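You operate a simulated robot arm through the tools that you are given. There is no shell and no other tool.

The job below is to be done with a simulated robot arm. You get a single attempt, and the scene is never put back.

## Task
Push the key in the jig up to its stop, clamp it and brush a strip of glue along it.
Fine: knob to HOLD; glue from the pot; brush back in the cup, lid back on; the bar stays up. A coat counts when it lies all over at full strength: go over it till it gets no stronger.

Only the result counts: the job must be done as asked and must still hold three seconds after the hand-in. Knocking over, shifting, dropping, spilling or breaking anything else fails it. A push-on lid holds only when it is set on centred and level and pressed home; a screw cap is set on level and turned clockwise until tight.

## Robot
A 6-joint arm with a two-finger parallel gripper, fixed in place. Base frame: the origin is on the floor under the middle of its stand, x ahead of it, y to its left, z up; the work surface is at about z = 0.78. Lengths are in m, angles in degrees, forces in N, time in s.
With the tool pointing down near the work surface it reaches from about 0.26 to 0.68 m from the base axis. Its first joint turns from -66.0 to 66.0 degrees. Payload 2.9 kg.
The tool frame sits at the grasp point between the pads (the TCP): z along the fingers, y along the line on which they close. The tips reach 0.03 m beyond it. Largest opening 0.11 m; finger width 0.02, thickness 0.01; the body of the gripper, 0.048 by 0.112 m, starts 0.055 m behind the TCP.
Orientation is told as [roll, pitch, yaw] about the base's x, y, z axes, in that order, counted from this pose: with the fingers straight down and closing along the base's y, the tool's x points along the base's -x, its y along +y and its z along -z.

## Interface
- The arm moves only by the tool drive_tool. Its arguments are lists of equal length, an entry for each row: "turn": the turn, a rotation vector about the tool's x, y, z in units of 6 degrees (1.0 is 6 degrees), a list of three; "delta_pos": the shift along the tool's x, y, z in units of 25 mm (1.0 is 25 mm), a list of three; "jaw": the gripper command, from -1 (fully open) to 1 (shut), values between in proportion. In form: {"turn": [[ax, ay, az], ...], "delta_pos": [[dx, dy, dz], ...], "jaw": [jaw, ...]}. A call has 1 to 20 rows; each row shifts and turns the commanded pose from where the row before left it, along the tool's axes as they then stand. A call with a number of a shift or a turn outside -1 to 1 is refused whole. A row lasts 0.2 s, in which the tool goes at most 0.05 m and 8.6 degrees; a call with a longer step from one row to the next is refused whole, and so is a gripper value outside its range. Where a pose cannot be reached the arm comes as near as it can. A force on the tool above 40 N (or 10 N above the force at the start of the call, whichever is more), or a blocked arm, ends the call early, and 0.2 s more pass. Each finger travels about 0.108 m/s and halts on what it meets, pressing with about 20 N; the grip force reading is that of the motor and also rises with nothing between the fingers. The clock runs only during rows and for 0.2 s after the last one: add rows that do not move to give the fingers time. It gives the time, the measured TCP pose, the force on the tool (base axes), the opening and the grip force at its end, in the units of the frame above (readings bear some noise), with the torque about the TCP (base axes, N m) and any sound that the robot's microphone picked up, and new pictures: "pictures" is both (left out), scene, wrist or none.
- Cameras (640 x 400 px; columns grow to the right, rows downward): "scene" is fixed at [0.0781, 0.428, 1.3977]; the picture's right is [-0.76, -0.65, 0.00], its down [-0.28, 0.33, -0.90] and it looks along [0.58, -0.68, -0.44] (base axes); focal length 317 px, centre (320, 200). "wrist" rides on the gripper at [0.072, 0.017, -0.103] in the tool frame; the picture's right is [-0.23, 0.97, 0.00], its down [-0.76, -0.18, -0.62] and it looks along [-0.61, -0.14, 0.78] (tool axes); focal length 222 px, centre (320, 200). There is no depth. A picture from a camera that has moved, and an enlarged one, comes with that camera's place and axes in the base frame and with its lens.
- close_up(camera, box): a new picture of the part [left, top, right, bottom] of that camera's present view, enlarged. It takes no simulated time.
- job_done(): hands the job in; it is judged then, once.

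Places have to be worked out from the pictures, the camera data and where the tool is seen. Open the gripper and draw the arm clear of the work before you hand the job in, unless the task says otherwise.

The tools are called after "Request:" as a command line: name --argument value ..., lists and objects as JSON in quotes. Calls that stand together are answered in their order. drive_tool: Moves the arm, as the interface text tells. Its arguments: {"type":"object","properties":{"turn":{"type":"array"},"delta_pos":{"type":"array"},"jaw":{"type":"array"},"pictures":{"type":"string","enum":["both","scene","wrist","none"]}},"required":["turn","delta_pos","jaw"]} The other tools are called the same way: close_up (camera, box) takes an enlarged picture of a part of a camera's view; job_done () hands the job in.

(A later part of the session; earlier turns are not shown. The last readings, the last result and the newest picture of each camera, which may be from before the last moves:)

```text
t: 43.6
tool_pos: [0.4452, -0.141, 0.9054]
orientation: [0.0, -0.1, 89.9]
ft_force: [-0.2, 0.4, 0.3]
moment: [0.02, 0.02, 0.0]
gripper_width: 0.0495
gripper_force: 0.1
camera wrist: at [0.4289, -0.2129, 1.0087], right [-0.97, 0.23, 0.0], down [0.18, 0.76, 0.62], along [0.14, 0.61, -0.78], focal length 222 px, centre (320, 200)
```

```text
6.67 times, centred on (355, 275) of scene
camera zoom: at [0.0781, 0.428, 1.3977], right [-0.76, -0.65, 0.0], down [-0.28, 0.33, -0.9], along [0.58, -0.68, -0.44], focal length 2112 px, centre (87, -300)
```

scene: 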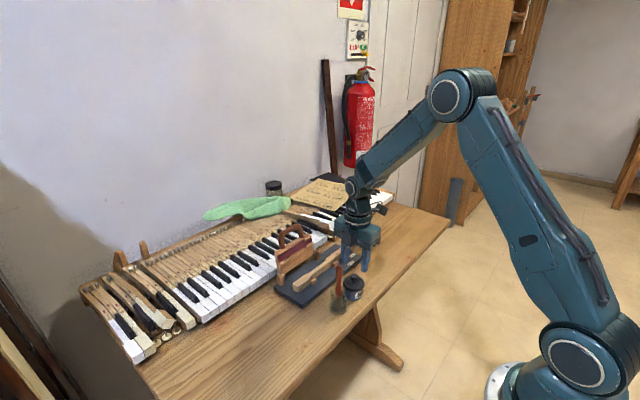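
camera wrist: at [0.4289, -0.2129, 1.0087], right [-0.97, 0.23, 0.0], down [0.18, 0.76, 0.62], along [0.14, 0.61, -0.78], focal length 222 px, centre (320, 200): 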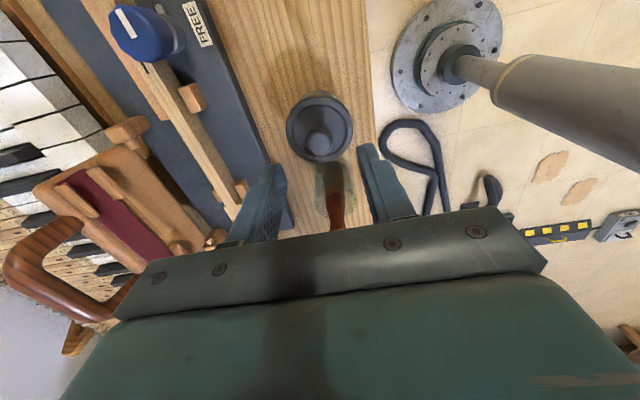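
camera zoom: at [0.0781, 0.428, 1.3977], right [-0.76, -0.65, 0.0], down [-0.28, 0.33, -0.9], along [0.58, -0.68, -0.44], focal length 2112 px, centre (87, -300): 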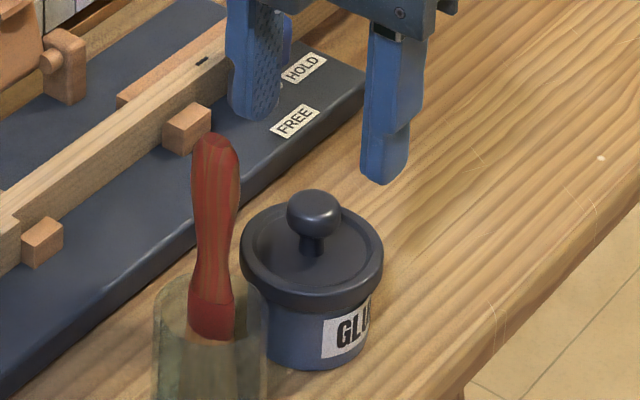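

Centred on the lid knob within 1 mm. I lower to TCP z≈0.861 (tips ≈0.831, above the rim) and close on the knob.

Request:
drive_tool --turn '[[0, 0, 0], [0, 0, 0], [0, 0, 0], [0, 0, 0]]' --delta_pos '[[0, 0, 0.6], [0, 0, 0.6], [0, 0, 0.55], [0, 0, 0]]' --jaw '[0.1, 0.1, 0.1, 0.1]' --pictures "none"

Request:
close_up --camera "scene" --box '[325, 245, 385, 305]'

Request:
close_up --camera "wrist" --box '[260, 120, 380, 200]'

```text
t: 44.6
tool_pos: [0.4452, -0.1413, 0.8618]
orientation: [0.0, 0.0, 90.0]
ft_force: [-0.2, 0.3, -0.1]
moment: [0.03, 0.0, -0.02]
gripper_width: 0.0496
gripper_force: 0.0
```

```text
6.67 times, centred on (355, 275) of scene
camera zoom: at [0.0781, 0.428, 1.3977], right [-0.76, -0.65, 0.0], down [-0.28, 0.33, -0.9], along [0.58, -0.68, -0.44], focal length 2112 px, centre (87, -300)
```

zoom: 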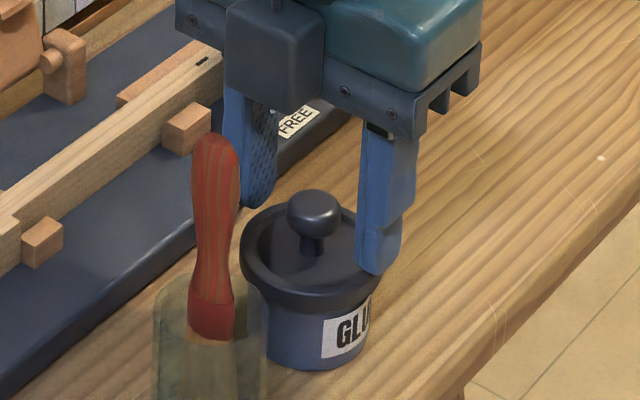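

```text
5.00 times, centred on (320, 160) of wrist
camera zoom: at [0.4288, -0.2131, 0.9645], right [-0.97, 0.23, 0.0], down [0.18, 0.76, 0.62], along [0.14, 0.61, -0.78], focal length 1111 px, centre (320, 400)
```

zoom: 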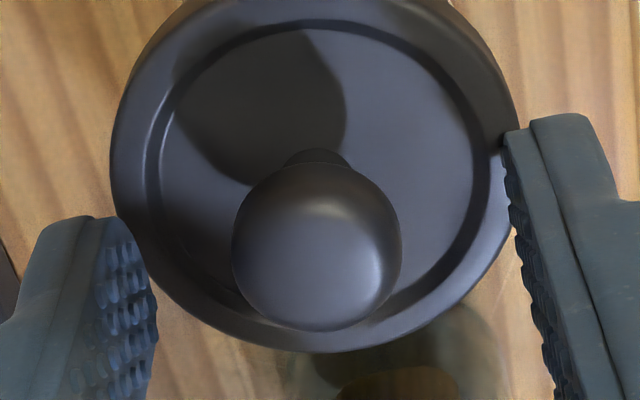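

The jaws straddle the lid knob without contact. I close on it.

Request:
drive_tool --turn '[[0, 0, 0], [0, 0, 0], [0, 0, 0]]' --delta_pos '[[0, 0, 0], [0, 0, 0], [0, 0, 0]]' --jaw '[1, 1, 1]' --pictures "none"

Request:
close_up --camera "wrist" --box '[260, 120, 380, 200]'

Request:
close_up --camera "scene" --box '[325, 245, 385, 305]'

```text
t: 45.4
tool_pos: [0.4458, -0.141, 0.8621]
orientation: [0.1, 0.1, 90.0]
ft_force: [-0.5, 0.4, 0.0]
moment: [-0.01, -0.01, 0.04]
gripper_width: 0.0191
gripper_force: 20.1
heard: snap
```

```text
5.00 times, centred on (320, 160) of wrist
camera zoom: at [0.4289, -0.2131, 0.9648], right [-0.97, 0.23, 0.0], down [0.18, 0.76, 0.62], along [0.14, 0.61, -0.78], focal length 1111 px, centre (320, 400)
```

zoom: 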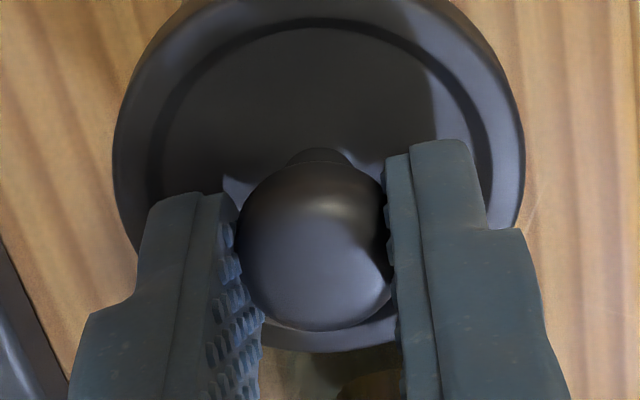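

```text
6.67 times, centred on (355, 275) of scene
camera zoom: at [0.0781, 0.428, 1.3977], right [-0.76, -0.65, 0.0], down [-0.28, 0.33, -0.9], along [0.58, -0.68, -0.44], focal length 2112 px, centre (87, -300)
```

zoom: 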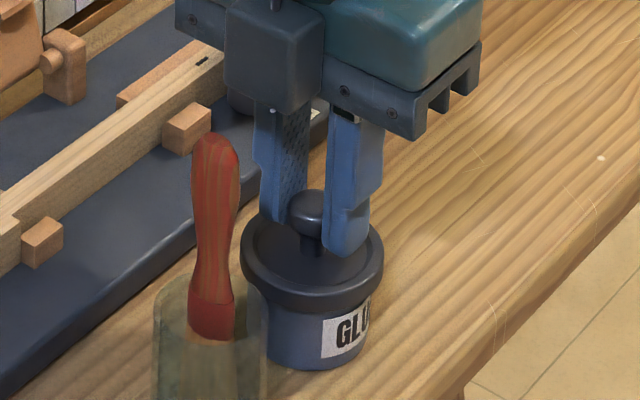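

The lid knob is gripped (19 mm) and a "snap" was heard. I lift slowly a few millimetres, watching the force and whether the pot stays.

Request:
drive_tool --turn '[[0, 0, 0], [0, 0, 0], [0, 0, 0]]' --delta_pos '[[0, 0, -0.06], [0, 0, -0.06], [0, 0, 0]]' --jaw '[1, 1, 1]' --pictures "none"

Request:
close_up --camera "scene" --box '[325, 245, 385, 305]'

```text
t: 46.2
tool_pos: [0.4468, -0.1411, 0.8645]
orientation: [0.0, 0.1, 90.1]
ft_force: [0.7, -0.8, -0.3]
moment: [0.02, 0.02, 0.0]
gripper_width: 0.0191
gripper_force: 19.8
```

```text
6.67 times, centred on (355, 275) of scene
camera zoom: at [0.0781, 0.428, 1.3977], right [-0.76, -0.65, 0.0], down [-0.28, 0.33, -0.9], along [0.58, -0.68, -0.44], focal length 2112 px, centre (87, -300)
```

zoom: 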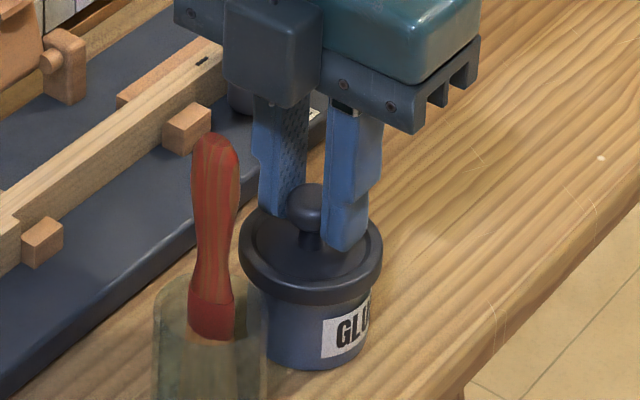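

The lid comes off freely and the pot has not moved. I lift it clear.

Request:
drive_tool --turn '[[0, 0, 0], [0, 0, 0], [0, 0, 0], [0, 0, 0], [0, 0, 0]]' --delta_pos '[[0, 0, -0.3], [0, 0, -0.6], [0, 0, -0.8], [0, 0, -0.8], [0, 0, 0]]' --jaw '[1, 1, 1, 1, 1]'

Request:
close_up --camera "scene" --box '[325, 225, 385, 305]'

Request:
close_up --camera "wrist" --box '[220, 80, 420, 205]'

```text
t: 47.4
tool_pos: [0.446, -0.143, 0.9291]
orientation: [0.0, 0.0, 90.0]
ft_force: [0.3, -0.5, -0.7]
moment: [-0.01, -0.03, 0.04]
gripper_width: 0.0192
gripper_force: 20.1
camera wrist: at [0.4302, -0.2155, 1.0314], right [-0.97, 0.23, 0.0], down [0.18, 0.76, 0.62], along [0.14, 0.61, -0.78], focal length 222 px, centre (320, 200)
```

scene: 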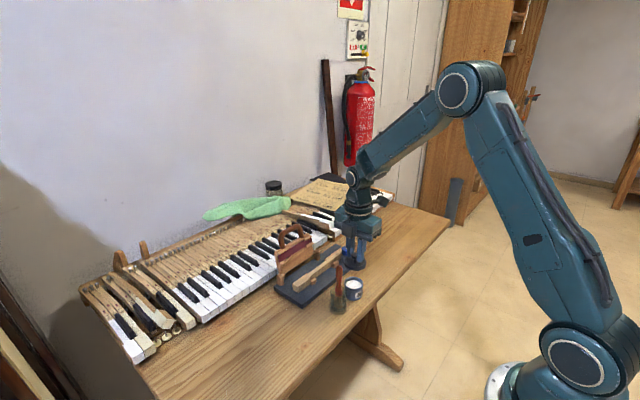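
wrist: 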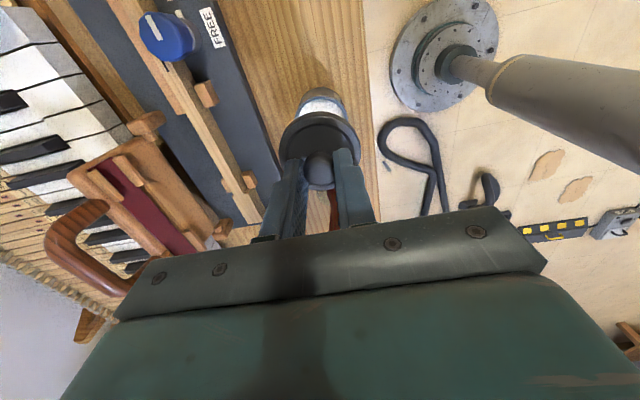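

```text
5.00 times, centred on (355, 265) of scene
camera zoom: at [0.0781, 0.428, 1.3977], right [-0.76, -0.65, 0.0], down [-0.28, 0.33, -0.9], along [0.58, -0.68, -0.44], focal length 1584 px, centre (145, -125)
```

zoom: 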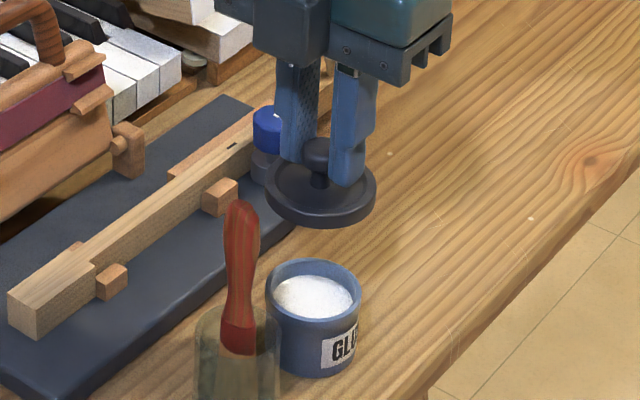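

```text
3.20 times, centred on (320, 142) of wrist
camera zoom: at [0.4302, -0.2155, 1.0314], right [-0.97, 0.23, 0.0], down [0.18, 0.76, 0.62], along [0.14, 0.61, -0.78], focal length 711 px, centre (320, 384)
```

zoom: 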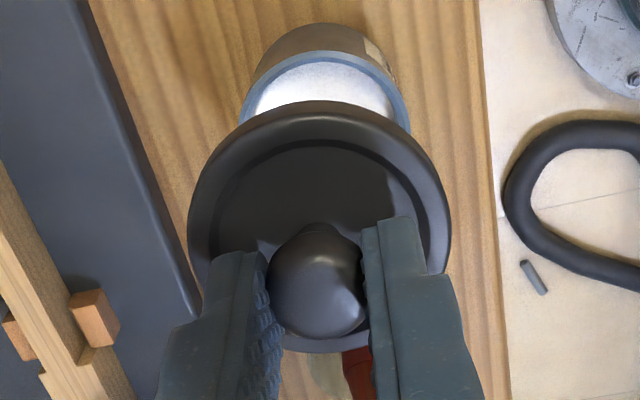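

Lid is off; white glue visible in the pot. I carry the lid toward -y to a free spot on the bench at about (0.446,-0.236).

Request:
drive_tool --turn '[[0, 0, 0], [0, 0, 0], [0, 0, 0], [0, 0, 0], [0, 0, 0], [0, 0, 0], [0, 0, 0], [0, 0, 0], [0, 0, 0], [0, 0, 0]]' --delta_pos '[[0.93, 0, 0], [0.93, 0, 0], [0.93, 0, 0], [0.93, 0, 0], [0, 0, 0], [0, 0, 0.8], [0, 0, 0.8], [0, 0, 0.8], [0, 0, 0.8], [0, 0, 0]]' --jaw '[1, 1, 1, 1, 1, 1, 1, 1, 1, 1]'

Request:
close_up --camera "scene" --box '[325, 225, 405, 305]'

```text
t: 49.6
tool_pos: [0.4452, -0.2335, 0.8493]
orientation: [0.0, 0.0, 89.9]
ft_force: [0.4, 0.6, -0.1]
moment: [0.0, -0.02, -0.03]
gripper_width: 0.0193
gripper_force: 19.8
camera wrist: at [0.4289, -0.3053, 0.9513], right [-0.97, 0.23, 0.0], down [0.18, 0.76, 0.62], along [0.14, 0.61, -0.78], focal length 222 px, centre (320, 200)
```

scene: 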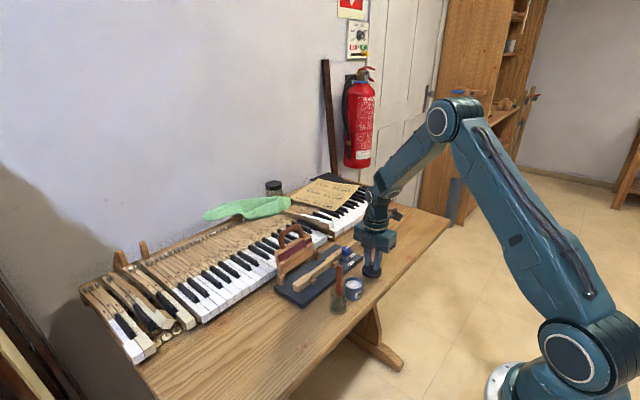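
wrist: 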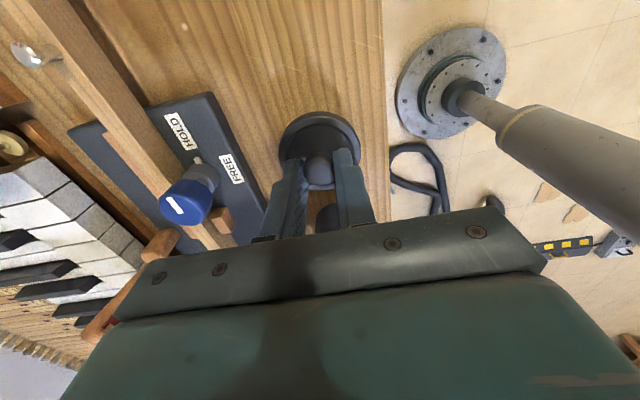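

```text
5.00 times, centred on (365, 265) of scene
camera zoom: at [0.0781, 0.428, 1.3977], right [-0.76, -0.65, 0.0], down [-0.28, 0.33, -0.9], along [0.58, -0.68, -0.44], focal length 1584 px, centre (95, -125)
```

zoom: 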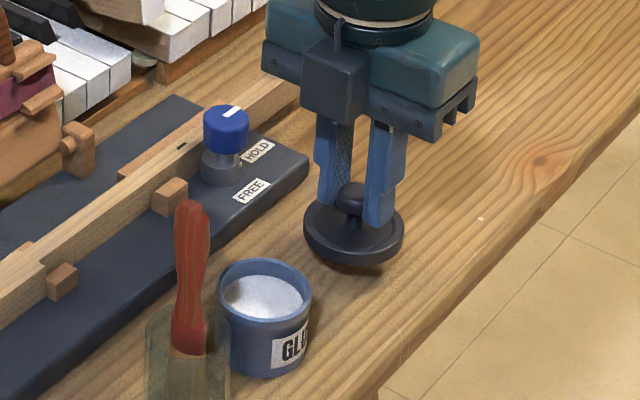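

The lid hovers over a clear patch. I lower in small steps until the bench carries it.

Request:
drive_tool --turn '[[0, 0, 0], [0, 0, 0], [0, 0, 0], [0, 0, 0]]' --delta_pos '[[0, 0, 0.2], [0, 0, 0.2], [0, 0, 0.15], [0, 0, 0]]' --jaw '[1, 1, 1, 1]' --pictures "none"

Request:
close_up --camera "scene" --box '[345, 245, 405, 295]'

```text
t: 50.6
tool_pos: [0.4438, -0.2328, 0.8337]
orientation: [-0.1, 0.0, 90.0]
ft_force: [-0.4, -0.1, -0.3]
moment: [-0.02, -0.03, -0.01]
gripper_width: 0.0197
gripper_force: 20.5
```

```text
8.00 times, centred on (375, 270) of scene
camera zoom: at [0.0781, 0.428, 1.3977], right [-0.76, -0.65, 0.0], down [-0.28, 0.33, -0.9], along [0.58, -0.68, -0.44], focal length 2534 px, centre (-120, -360)
```

zoom: 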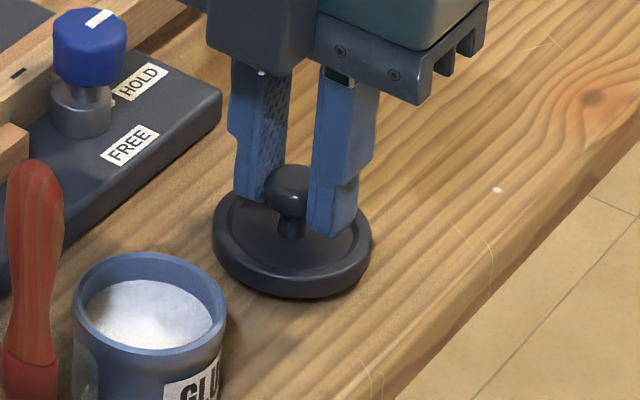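

Nearly down, no contact yet. I continue in 1.25 mm steps.

Request:
drive_tool --turn '[[0, 0, 0], [0, 0, 0], [0, 0, 0]]' --delta_pos '[[0, 0, 0.05], [0, 0, 0.05], [0, 0, 0]]' --jaw '[1, 1, 1]' --pictures "none"

Request:
drive_tool --turn '[[0, 0, 0], [0, 0, 0], [0, 0, 0]]' --delta_pos '[[0, 0, 0.05], [0, 0, 0.03], [0, 0, 0]]' --jaw '[1, 1, 1]' --pictures "none"

Request:
close_up --camera "scene" --box '[345, 245, 405, 295]'

```text
t: 51.4
tool_pos: [0.4459, -0.2342, 0.8303]
orientation: [0.1, 0.0, 90.0]
ft_force: [-0.2, 0.5, -0.3]
moment: [-0.02, 0.02, 0.01]
gripper_width: 0.0199
gripper_force: 20.1
```

```text
t: 52.2
tool_pos: [0.4463, -0.2335, 0.8297]
orientation: [0.0, 0.0, 90.0]
ft_force: [0.2, 0.3, -0.1]
moment: [0.0, 0.0, 0.0]
gripper_width: 0.0198
gripper_force: 19.9
```

```text
8.00 times, centred on (375, 270) of scene
camera zoom: at [0.0781, 0.428, 1.3977], right [-0.76, -0.65, 0.0], down [-0.28, 0.33, -0.9], along [0.58, -0.68, -0.44], focal length 2534 px, centre (-120, -360)
```

zoom: 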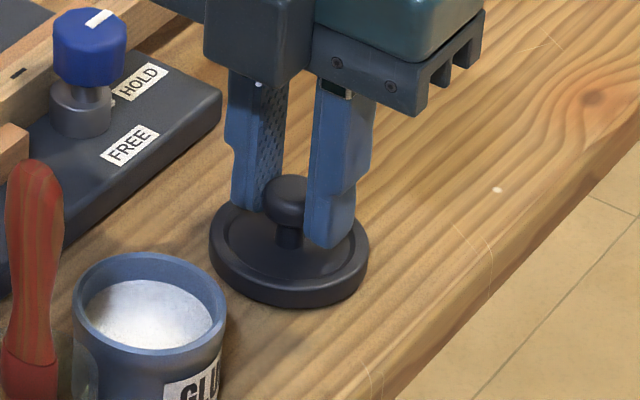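

No contact force yet; a few more small steps.

Request:
drive_tool --turn '[[0, 0, 0], [0, 0, 0], [0, 0, 0]]' --delta_pos '[[0, 0, 0.04], [0, 0, 0.04], [0, 0, 0]]' --jaw '[1, 1, 1]' --pictures "none"

Request:
close_up --camera "scene" --box '[345, 245, 405, 295]'

```text
t: 53.0
tool_pos: [0.4458, -0.2336, 0.8258]
orientation: [-0.1, 0.0, 90.0]
ft_force: [0.7, -1.1, -0.3]
moment: [-0.03, -0.03, 0.02]
gripper_width: 0.02
gripper_force: 20.0
```

```text
8.00 times, centred on (375, 270) of scene
camera zoom: at [0.0781, 0.428, 1.3977], right [-0.76, -0.65, 0.0], down [-0.28, 0.33, -0.9], along [0.58, -0.68, -0.44], focal length 2534 px, centre (-120, -360)
```

zoom: 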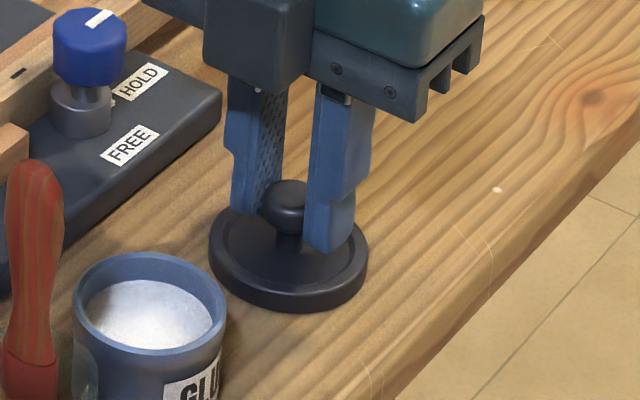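

Still lowering freely; I continue.

Request:
drive_tool --turn '[[0, 0, 0], [0, 0, 0], [0, 0, 0]]' --delta_pos '[[0, 0, 0.04], [0, 0, 0.04], [0, 0, 0]]' --jaw '[1, 1, 1]' --pictures "none"

Request:
close_up --camera "scene" --box '[345, 245, 405, 295]'

```text
t: 53.8
tool_pos: [0.4455, -0.2327, 0.8265]
orientation: [0.0, 0.0, 90.1]
ft_force: [0.1, 0.8, 2.7]
moment: [0.04, 0.07, -0.01]
gripper_width: 0.0195
gripper_force: 19.9
```

```text
8.00 times, centred on (375, 270) of scene
camera zoom: at [0.078, 0.428, 1.3977], right [-0.76, -0.65, 0.0], down [-0.28, 0.33, -0.9], along [0.58, -0.68, -0.44], focal length 2534 px, centre (-120, -360)
```

zoom: 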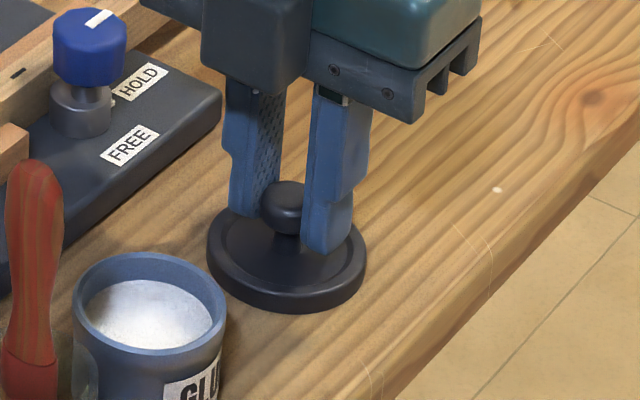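

Bench contact (2.7 N). I open the jaws, rise, and check that the lid rests flat.

Request:
drive_tool --turn '[[0, 0, 0], [0, 0, 0], [0, 0, 0], [0, 0, 0], [0, 0, 0], [0, 0, 0], [0, 0, 0]]' --delta_pos '[[0, 0, 0], [0, 0, 0], [0, 0, -0.5], [0, 0, -1], [0, 0, -1], [0, 0, -1], [0, 0, -1]]' --jaw '[0.1, 0.1, 0.1, 0.1, 0.1, 0.1, 0.1]'

Request:
close_up --camera "scene" --box '[325, 245, 405, 315]'

Request:
close_up --camera "wrist" --box '[220, 60, 420, 205]'

```text
t: 55.4
tool_pos: [0.4455, -0.2326, 0.9372]
orientation: [0.0, 0.0, 90.0]
ft_force: [-0.4, 0.1, -0.6]
moment: [0.04, -0.04, 0.03]
gripper_width: 0.0492
gripper_force: 0.1
camera wrist: at [0.4284, -0.3035, 1.0405], right [-0.97, 0.23, 0.0], down [0.18, 0.76, 0.62], along [0.14, 0.61, -0.78], focal length 222 px, centre (320, 200)
```

scene: 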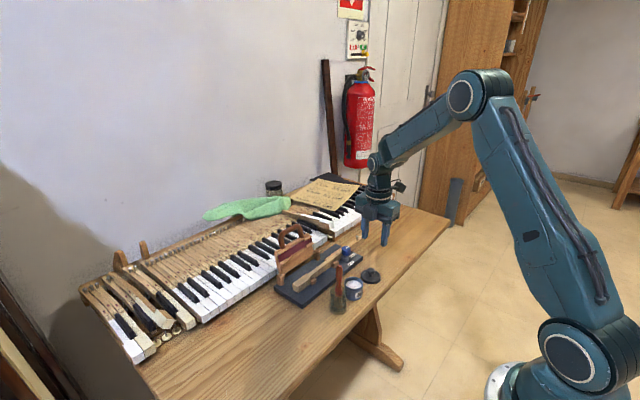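
wrist: 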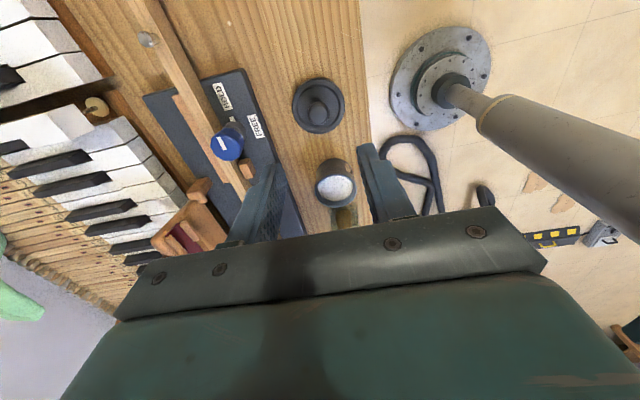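

```text
5.71 times, centred on (365, 280) of scene
camera zoom: at [0.0781, 0.428, 1.3977], right [-0.76, -0.65, 0.0], down [-0.28, 0.33, -0.9], along [0.58, -0.68, -0.44], focal length 1810 px, centre (63, -257)
```

zoom: 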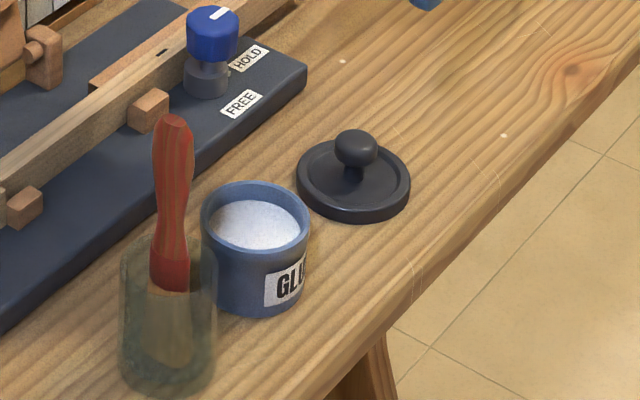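

```text
2.76 times, centred on (320, 132) of wrist
camera zoom: at [0.4284, -0.3035, 1.0405], right [-0.97, 0.23, 0.0], down [0.18, 0.76, 0.62], along [0.14, 0.61, -0.78], focal length 613 px, centre (320, 386)
```

zoom: 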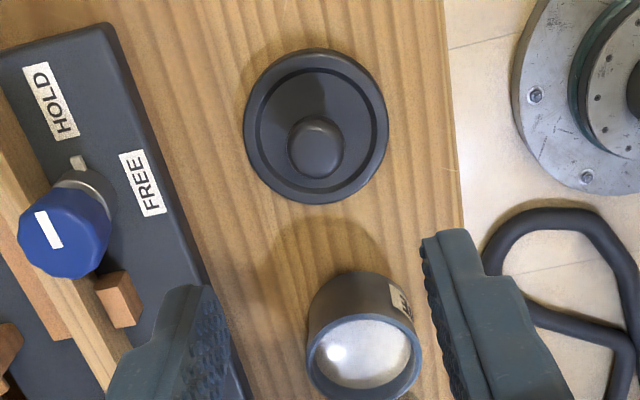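

The lid rests flat on the bench. Next is the brush: I take close views to judge its shape, lean and grip point.

Request:
close_up --camera "scene" --box '[320, 260, 370, 320]'

Request:
drive_tool --turn '[[0, 0, 0], [0, 0, 0], [0, 0, 0], [0, 0, 0], [0, 0, 0]]' --delta_pos '[[0, 0, -0.8], [0, 0, -0.8], [0, 0, -0.8], [0, 0, -0.4], [0, 0, 0]]' --jaw '[0.1, 0.1, 0.1, 0.1, 0.1]'

Request:
close_up --camera "wrist" --box '[260, 100, 400, 200]'

```text
6.67 times, centred on (345, 290) of scene
camera zoom: at [0.0781, 0.428, 1.3977], right [-0.76, -0.65, 0.0], down [-0.28, 0.33, -0.9], along [0.58, -0.68, -0.44], focal length 2112 px, centre (153, -400)
```

zoom: 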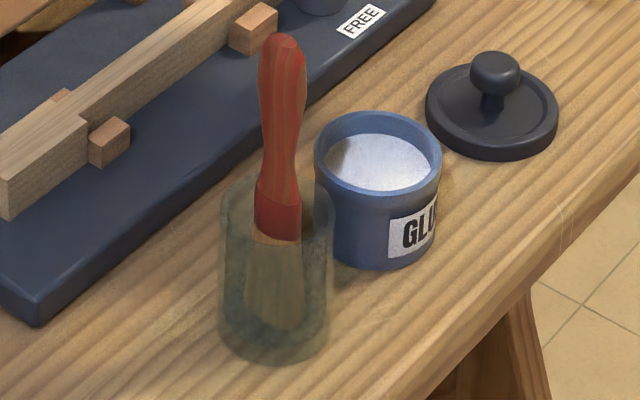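

```text
t: 56.6
tool_pos: [0.4457, -0.2322, 1.0087]
orientation: [0.0, 0.0, 90.0]
ft_force: [0.5, -0.5, 0.2]
moment: [0.01, -0.01, 0.0]
gripper_width: 0.0494
gripper_force: 0.0
camera wrist: at [0.4286, -0.3039, 1.1117], right [-0.97, 0.23, 0.0], down [0.18, 0.76, 0.62], along [0.14, 0.61, -0.78], focal length 222 px, centre (320, 200)
```

scene: 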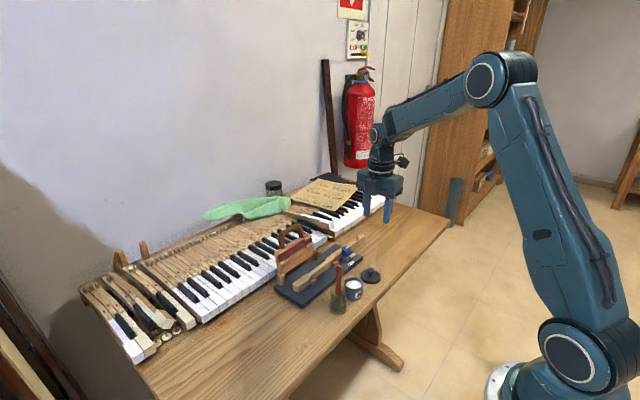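
wrist: 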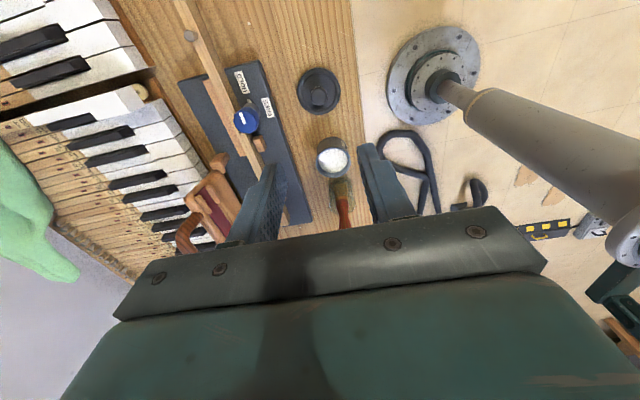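

```text
4.00 times, centred on (330, 150) of wrist
camera zoom: at [0.4286, -0.3039, 1.1117], right [-0.97, 0.23, 0.0], down [0.18, 0.76, 0.62], along [0.14, 0.61, -0.78], focal length 888 px, centre (280, 400)
```

zoom: 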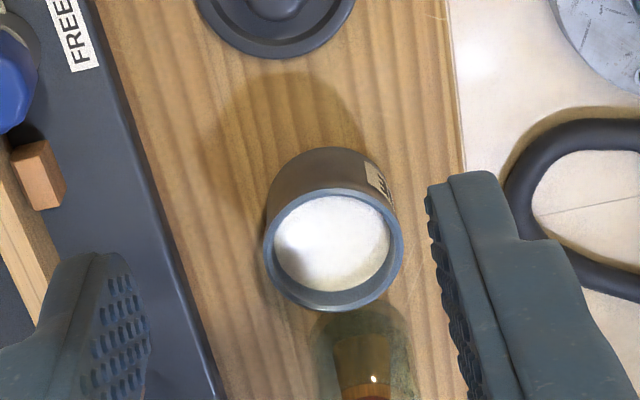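

I turn back to yaw 0 and move over toward the brush to view its handle from another side.

Request:
drive_tool --turn '[[0, 0, 1], [0, 0, 1], [0, 0, 1], [0, 0, 1], [0, 0, 1], [0, 0, 1], [0, 0, 1], [0, 0, 1], [0, 0, 1], [0, 0, 1], [0, 0, 1], [0, 0, 1], [0, 0, 1], [0, 0, 1], [0, 0, 1], [0, 0, 0]]' --delta_pos '[[0, 0, 0], [0, 0, 0], [0, 0, 0], [0, 0, 0], [0, 0, 0], [0, 0, 0], [0, 0, 0], [0, 0, 0], [0, 0, 0], [0, 0, 0], [0, 0, 0], [0, 0, 0], [0, 0, 0], [0, 0, 0], [0, 0, 0], [0, 0, 0]]' --jaw '[0, 0, 0, 0, 0, 0, 0, 0, 0, 0, 0, 0, 0, 0, 0, 0]' --pictures "none"

Request:
drive_tool --turn '[[0, 0, 0], [0, 0, 0], [0, 0, 0], [0, 0, 0], [0, 0, 0], [0, 0, 0], [0, 0, 0], [0, 0, 0]]' --delta_pos '[[0, 0.93, 0], [0, 0.93, 0], [0, 0.93, 0], [0, 0.93, 0], [0, 0.93, 0], [0, 0.93, 0], [0, 0.7, 0], [0, 0, 0]]' --jaw '[0, 0, 0, 0, 0, 0, 0, 0]'

Request:
close_up --camera "wrist" --box '[240, 70, 400, 190]'

```text
t: 60.0
tool_pos: [0.4456, -0.2336, 1.0084]
orientation: [0.0, 0.0, -0.2]
ft_force: [-0.2, -0.7, 0.0]
moment: [-0.01, -0.01, -0.05]
gripper_width: 0.0551
gripper_force: 0.1
```

```text
t: 61.8
tool_pos: [0.4466, -0.0746, 1.0087]
orientation: [-0.1, 0.1, 0.0]
ft_force: [-1.0, -0.3, -0.5]
moment: [-0.01, -0.01, 0.01]
gripper_width: 0.0551
gripper_force: 0.0
camera wrist: at [0.3739, -0.0572, 1.1116], right [0.23, 0.97, 0.0], down [0.76, -0.18, 0.62], along [0.61, -0.14, -0.78], focal length 222 px, centre (320, 200)
```

scene: 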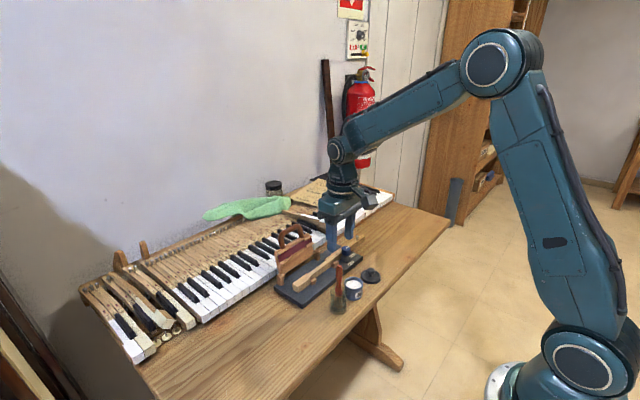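
wrist: 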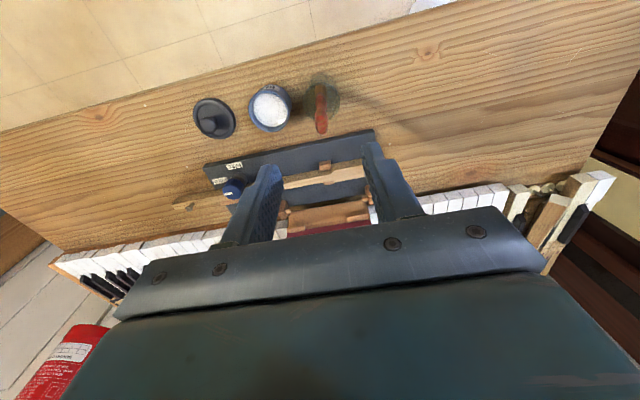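

```text
3.33 times, centred on (320, 130) of wrist
camera zoom: at [0.3739, -0.0572, 1.1116], right [0.23, 0.97, 0.0], down [0.76, -0.18, 0.62], along [0.61, -0.14, -0.78], focal length 740 px, centre (320, 433)
```

zoom: 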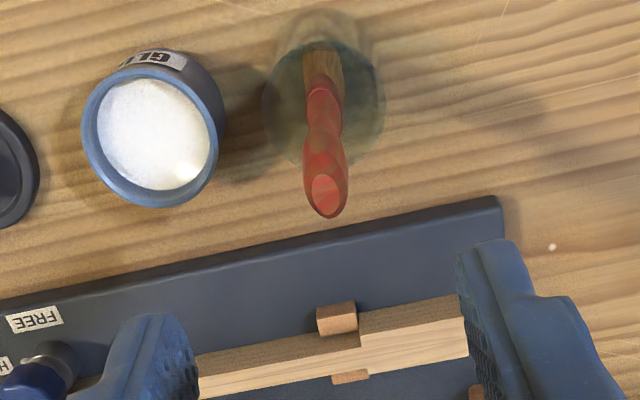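

The brush is round (≈16 mm ferrule), handle top at about (0.449,-0.073,0.911), leaning only slightly. I descend with the jaws around the handle to TCP z≈0.886.

Request:
drive_tool --turn '[[0, 0, 0], [0, 0, 0], [0, 0, 0], [0, 0, 0], [0, 0, 0]]' --delta_pos '[[0, 0.03, 0.9], [0, 0, 0.9], [0, 0, 0.8], [0, 0, 0.4], [0, 0, 0]]' --jaw '[0, 0, 0, 0, 0]' --pictures "none"

Request:
close_up --camera "wrist" --box '[240, 90, 400, 210]'

Request:
close_up --camera "scene" --box '[310, 235, 370, 315]'

```text
t: 63.0
tool_pos: [0.4457, -0.0746, 0.9343]
orientation: [0.0, 0.0, -0.1]
ft_force: [-0.5, 0.0, 0.0]
moment: [0.04, -0.02, 0.0]
gripper_width: 0.055
gripper_force: 0.0
```

```text
3.33 times, centred on (320, 150) of wrist
camera zoom: at [0.3728, -0.0581, 1.0373], right [0.23, 0.97, 0.0], down [0.76, -0.18, 0.62], along [0.61, -0.14, -0.78], focal length 740 px, centre (320, 367)
```

zoom: 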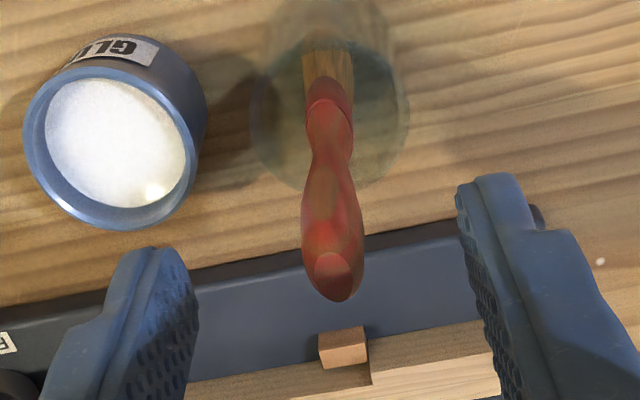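

```text
5.00 times, centred on (340, 275) of scene
camera zoom: at [0.0781, 0.428, 1.3977], right [-0.76, -0.65, 0.0], down [-0.28, 0.33, -0.9], along [0.58, -0.68, -0.44], focal length 1584 px, centre (220, -175)
```

zoom: 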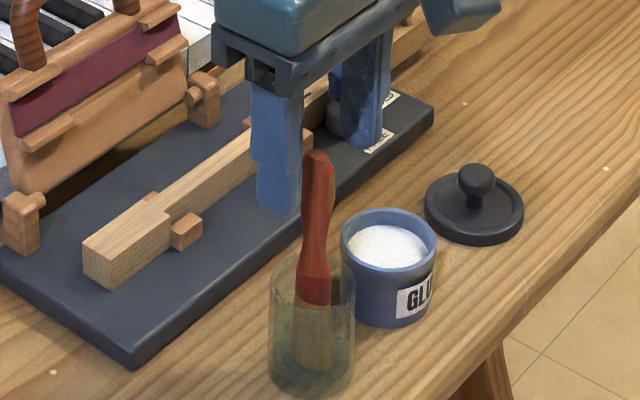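

The handle top is about 3 mm in +x and 2.5 mm in +y from the tool axis. I correct and descend the rest to the grip height.

Request:
drive_tool --turn '[[0, 0, 0], [0, 0, 0], [0, 0, 0], [0, 0, 0]]' --delta_pos '[[-0.09, 0.09, 0.5], [0, 0, 0.8], [0, 0, 0.65], [0, 0, 0]]' --jaw '[0, 0, 0, 0]' --pictures "none"

Request:
close_up --camera "wrist" --box '[240, 90, 400, 210]'

Request:
close_up --camera "scene" --box '[310, 235, 370, 315]'

```text
t: 64.0
tool_pos: [0.4474, -0.0726, 0.8844]
orientation: [0.0, 0.1, 0.0]
ft_force: [0.5, -0.2, -0.7]
moment: [0.04, 0.0, -0.01]
gripper_width: 0.0549
gripper_force: 0.0
```

```text
3.33 times, centred on (320, 150) of wrist
camera zoom: at [0.3755, -0.0552, 0.9883], right [0.23, 0.97, 0.0], down [0.76, -0.18, 0.62], along [0.61, -0.14, -0.78], focal length 740 px, centre (320, 367)
```

zoom: 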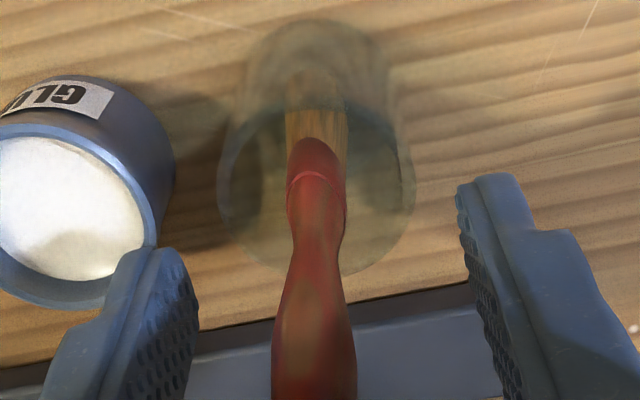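

```text
5.00 times, centred on (340, 275) of scene
camera zoom: at [0.0781, 0.428, 1.3977], right [-0.76, -0.65, 0.0], down [-0.28, 0.33, -0.9], along [0.58, -0.68, -0.44], focal length 1584 px, centre (220, -175)
```

zoom: 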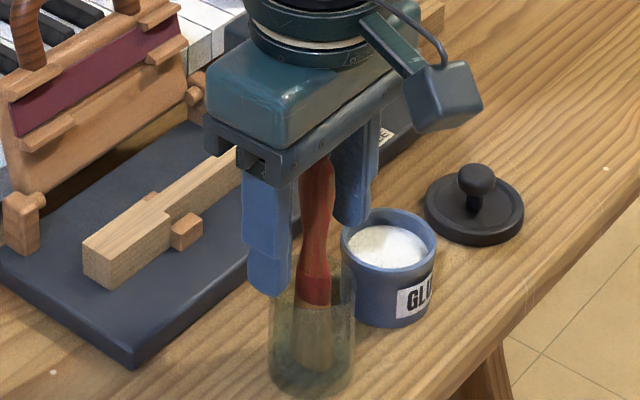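

The handle is between the jaws. I close on it gently.

Request:
drive_tool --turn '[[0, 0, 0], [0, 0, 0], [0, 0, 0], [0, 0, 0]]' --delta_pos '[[0, 0, 0], [0, 0, 0], [0, 0, 0], [0, 0, 0]]' --jaw '[0.5, 0.65, 1, 1]' --pictures "none"

Request:
close_up --camera "wrist" --box '[240, 90, 400, 210]'

Request:
close_up --camera "scene" --box '[310, 235, 370, 315]'

```text
t: 65.0
tool_pos: [0.4475, -0.0729, 0.886]
orientation: [0.0, 0.0, -0.1]
ft_force: [0.3, 0.8, -1.2]
moment: [0.04, 0.0, 0.01]
gripper_width: 0.0121
gripper_force: 20.2
```

```text
3.33 times, centred on (320, 150) of wrist
camera zoom: at [0.3756, -0.0552, 0.9885], right [0.23, 0.97, 0.0], down [0.76, -0.18, 0.62], along [0.61, -0.14, -0.78], focal length 740 px, centre (320, 367)
```

zoom: 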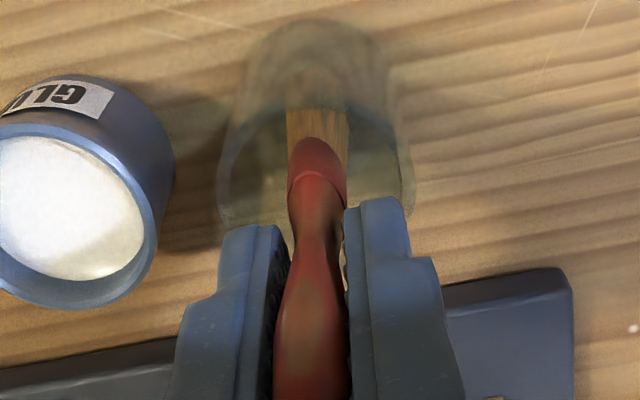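

```text
5.00 times, centred on (340, 275) of scene
camera zoom: at [0.0781, 0.428, 1.3977], right [-0.76, -0.65, 0.0], down [-0.28, 0.33, -0.9], along [0.58, -0.68, -0.44], focal length 1584 px, centre (220, -175)
```

zoom: 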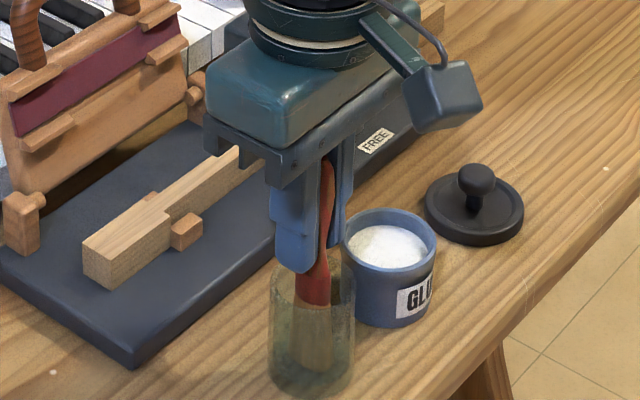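

Gripped at 12 mm, cup undisturbed. Grip pose to return to: TCP (0.4475,-0.073,0.886). I lift the brush straight up out of the cup.

Request:
drive_tool --turn '[[0, 0, 0], [0, 0, 0], [0, 0, 0], [0, 0, 0], [0, 0, 0], [0, 0, 0], [0, 0, 0]]' --delta_pos '[[0, 0, -0.4], [0, 0, -0.6], [0, 0, -0.6], [0, 0, -0.6], [0, 0, -0.6], [0, 0, -0.6], [0, 0, 0]]' --jaw '[1, 1, 1, 1, 1, 1, 1]'

Request:
close_up --camera "wrist" --box '[240, 60, 400, 200]'

Request:
close_up --camera "scene" --box '[310, 225, 380, 315]'

```text
t: 66.6
tool_pos: [0.4476, -0.0738, 0.9702]
orientation: [0.0, -0.1, 0.1]
ft_force: [0.4, -0.3, -0.5]
moment: [-0.02, 0.03, -0.01]
gripper_width: 0.0119
gripper_force: 20.0
camera wrist: at [0.3754, -0.0568, 1.0732], right [0.23, 0.97, 0.0], down [0.76, -0.18, 0.62], along [0.61, -0.14, -0.78], focal length 222 px, centre (320, 200)
```

scene: 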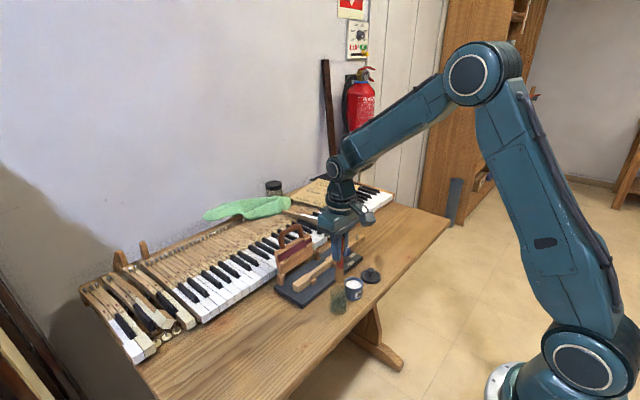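
wrist: 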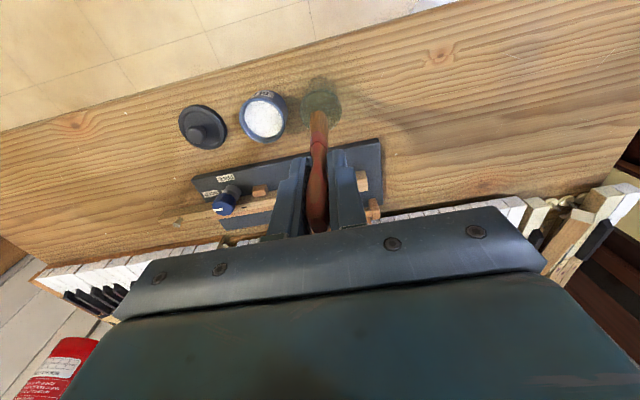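

```text
2.86 times, centred on (320, 130) of wrist
camera zoom: at [0.3754, -0.0568, 1.0732], right [0.23, 0.97, 0.0], down [0.76, -0.18, 0.62], along [0.61, -0.14, -0.78], focal length 635 px, centre (320, 400)
```

zoom: 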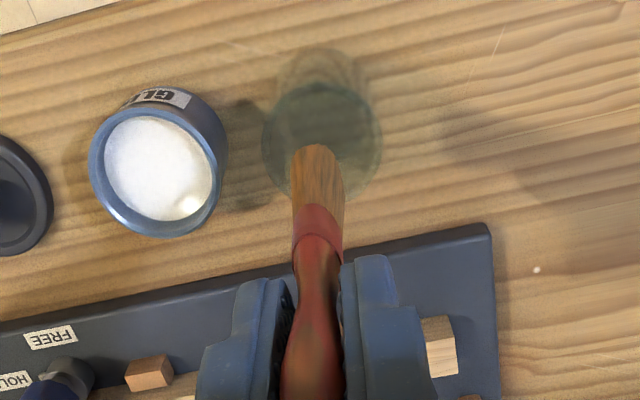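

```text
4.44 times, centred on (345, 270) of scene
camera zoom: at [0.0781, 0.428, 1.3977], right [-0.76, -0.65, 0.0], down [-0.28, 0.33, -0.9], along [0.58, -0.68, -0.44], focal length 1408 px, centre (209, -111)
```

zoom: 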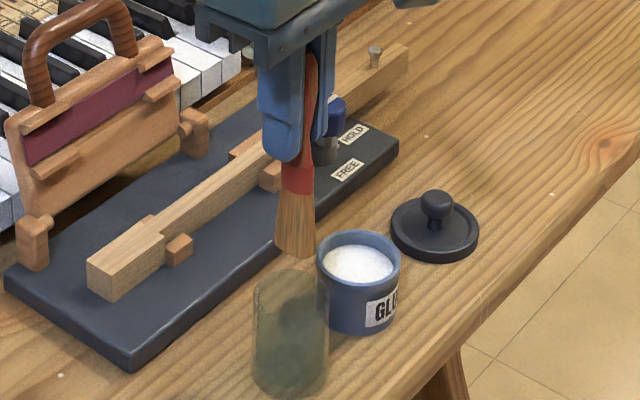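

The brush is out and the cup stayed. I zoom in to determine where the bristle tip sits relative to the tool.

Request:
close_up --camera "wrist" --box '[290, 90, 360, 150]'

Request:
close_up --camera "scene" --box '[325, 250, 365, 290]'

```text
6.67 times, centred on (325, 120) of wrist
camera zoom: at [0.3754, -0.0568, 1.0732], right [0.23, 0.97, 0.0], down [0.76, -0.18, 0.62], along [0.61, -0.14, -0.78], focal length 1481 px, centre (287, 733)
```

zoom: 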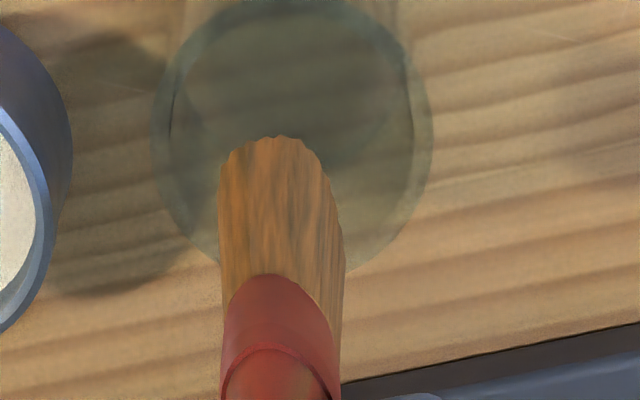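

```text
10.00 times, centred on (345, 270) of scene
camera zoom: at [0.0781, 0.428, 1.3977], right [-0.76, -0.65, 0.0], down [-0.28, 0.33, -0.9], along [0.58, -0.68, -0.44], focal length 3168 px, centre (70, -500)
```

zoom: 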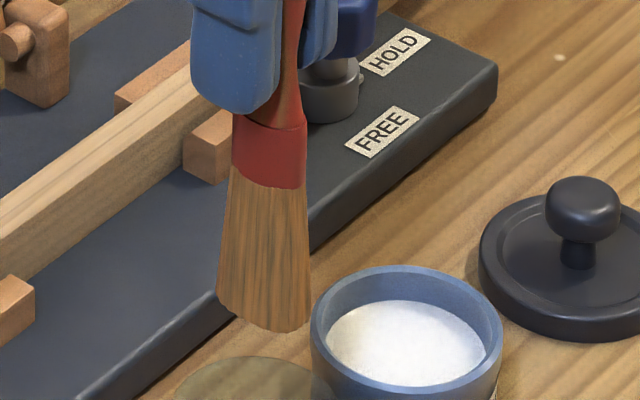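

Tip is ≈92–99 mm below the TCP, nearly under it; the pot is centred at (0.445,-0.1415) with glue ≈8 mm below its rim. I move over the pot.

Request:
drive_tool --turn '[[0, 0, 0], [0, 0, 0], [0, 0, 0], [0, 0, 0], [0, 0, 0]]' --delta_pos '[[0, -0.7, -0.1], [0, -0.7, 0], [0, -0.7, 0], [0, -0.66, 0], [0, 0, 0]]' --jaw '[1, 1, 1, 1, 1]'

Request:
close_up --camera "wrist" --box '[260, 70, 380, 160]'

Request:
close_up --camera "scene" --box '[325, 245, 385, 305]'

```text
t: 67.8
tool_pos: [0.4482, -0.144, 0.9724]
orientation: [0.0, 0.0, 0.0]
ft_force: [-0.8, -0.1, -0.4]
moment: [0.0, -0.03, -0.02]
gripper_width: 0.0118
gripper_force: 20.4
camera wrist: at [0.3766, -0.1266, 1.0739], right [0.23, 0.97, 0.0], down [0.76, -0.18, 0.62], along [0.61, -0.14, -0.78], focal length 222 px, centre (320, 200)
```

scene: 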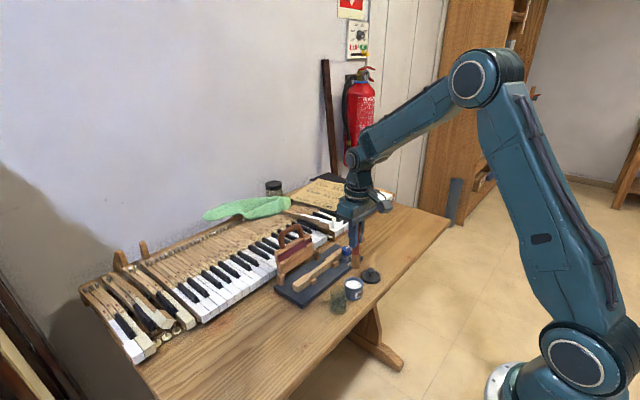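
wrist: 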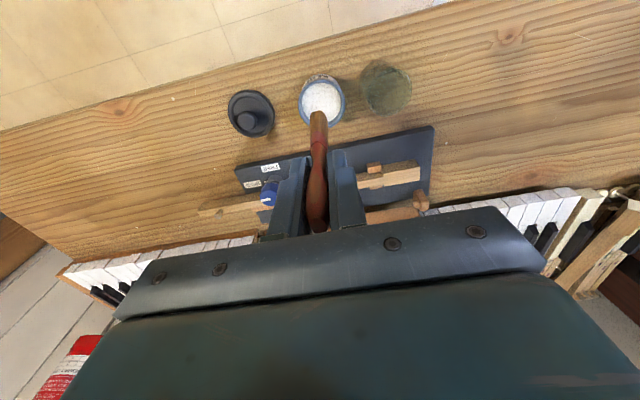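

```text
4.44 times, centred on (320, 115) of wrist
camera zoom: at [0.3766, -0.1266, 1.0739], right [0.23, 0.97, 0.0], down [0.76, -0.18, 0.62], along [0.61, -0.14, -0.78], focal length 987 px, centre (320, 578)
```

zoom: 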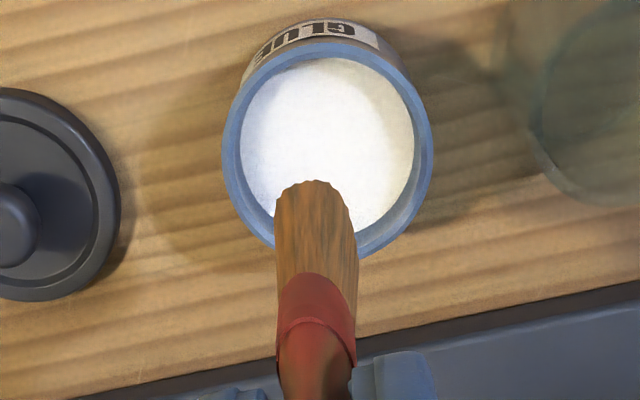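

```text
6.67 times, centred on (355, 275) of scene
camera zoom: at [0.0781, 0.428, 1.3977], right [-0.76, -0.65, 0.0], down [-0.28, 0.33, -0.9], along [0.58, -0.68, -0.44], focal length 2112 px, centre (87, -300)
```

zoom: 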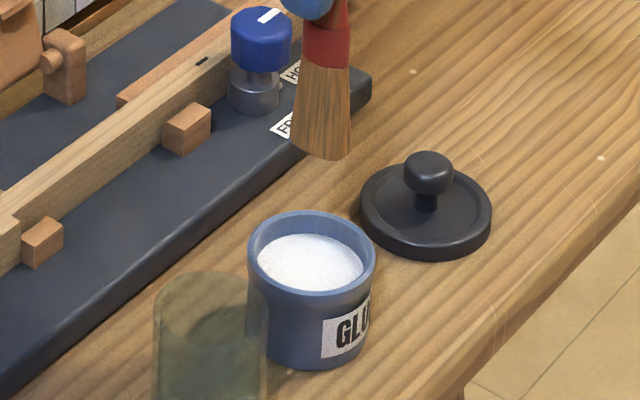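

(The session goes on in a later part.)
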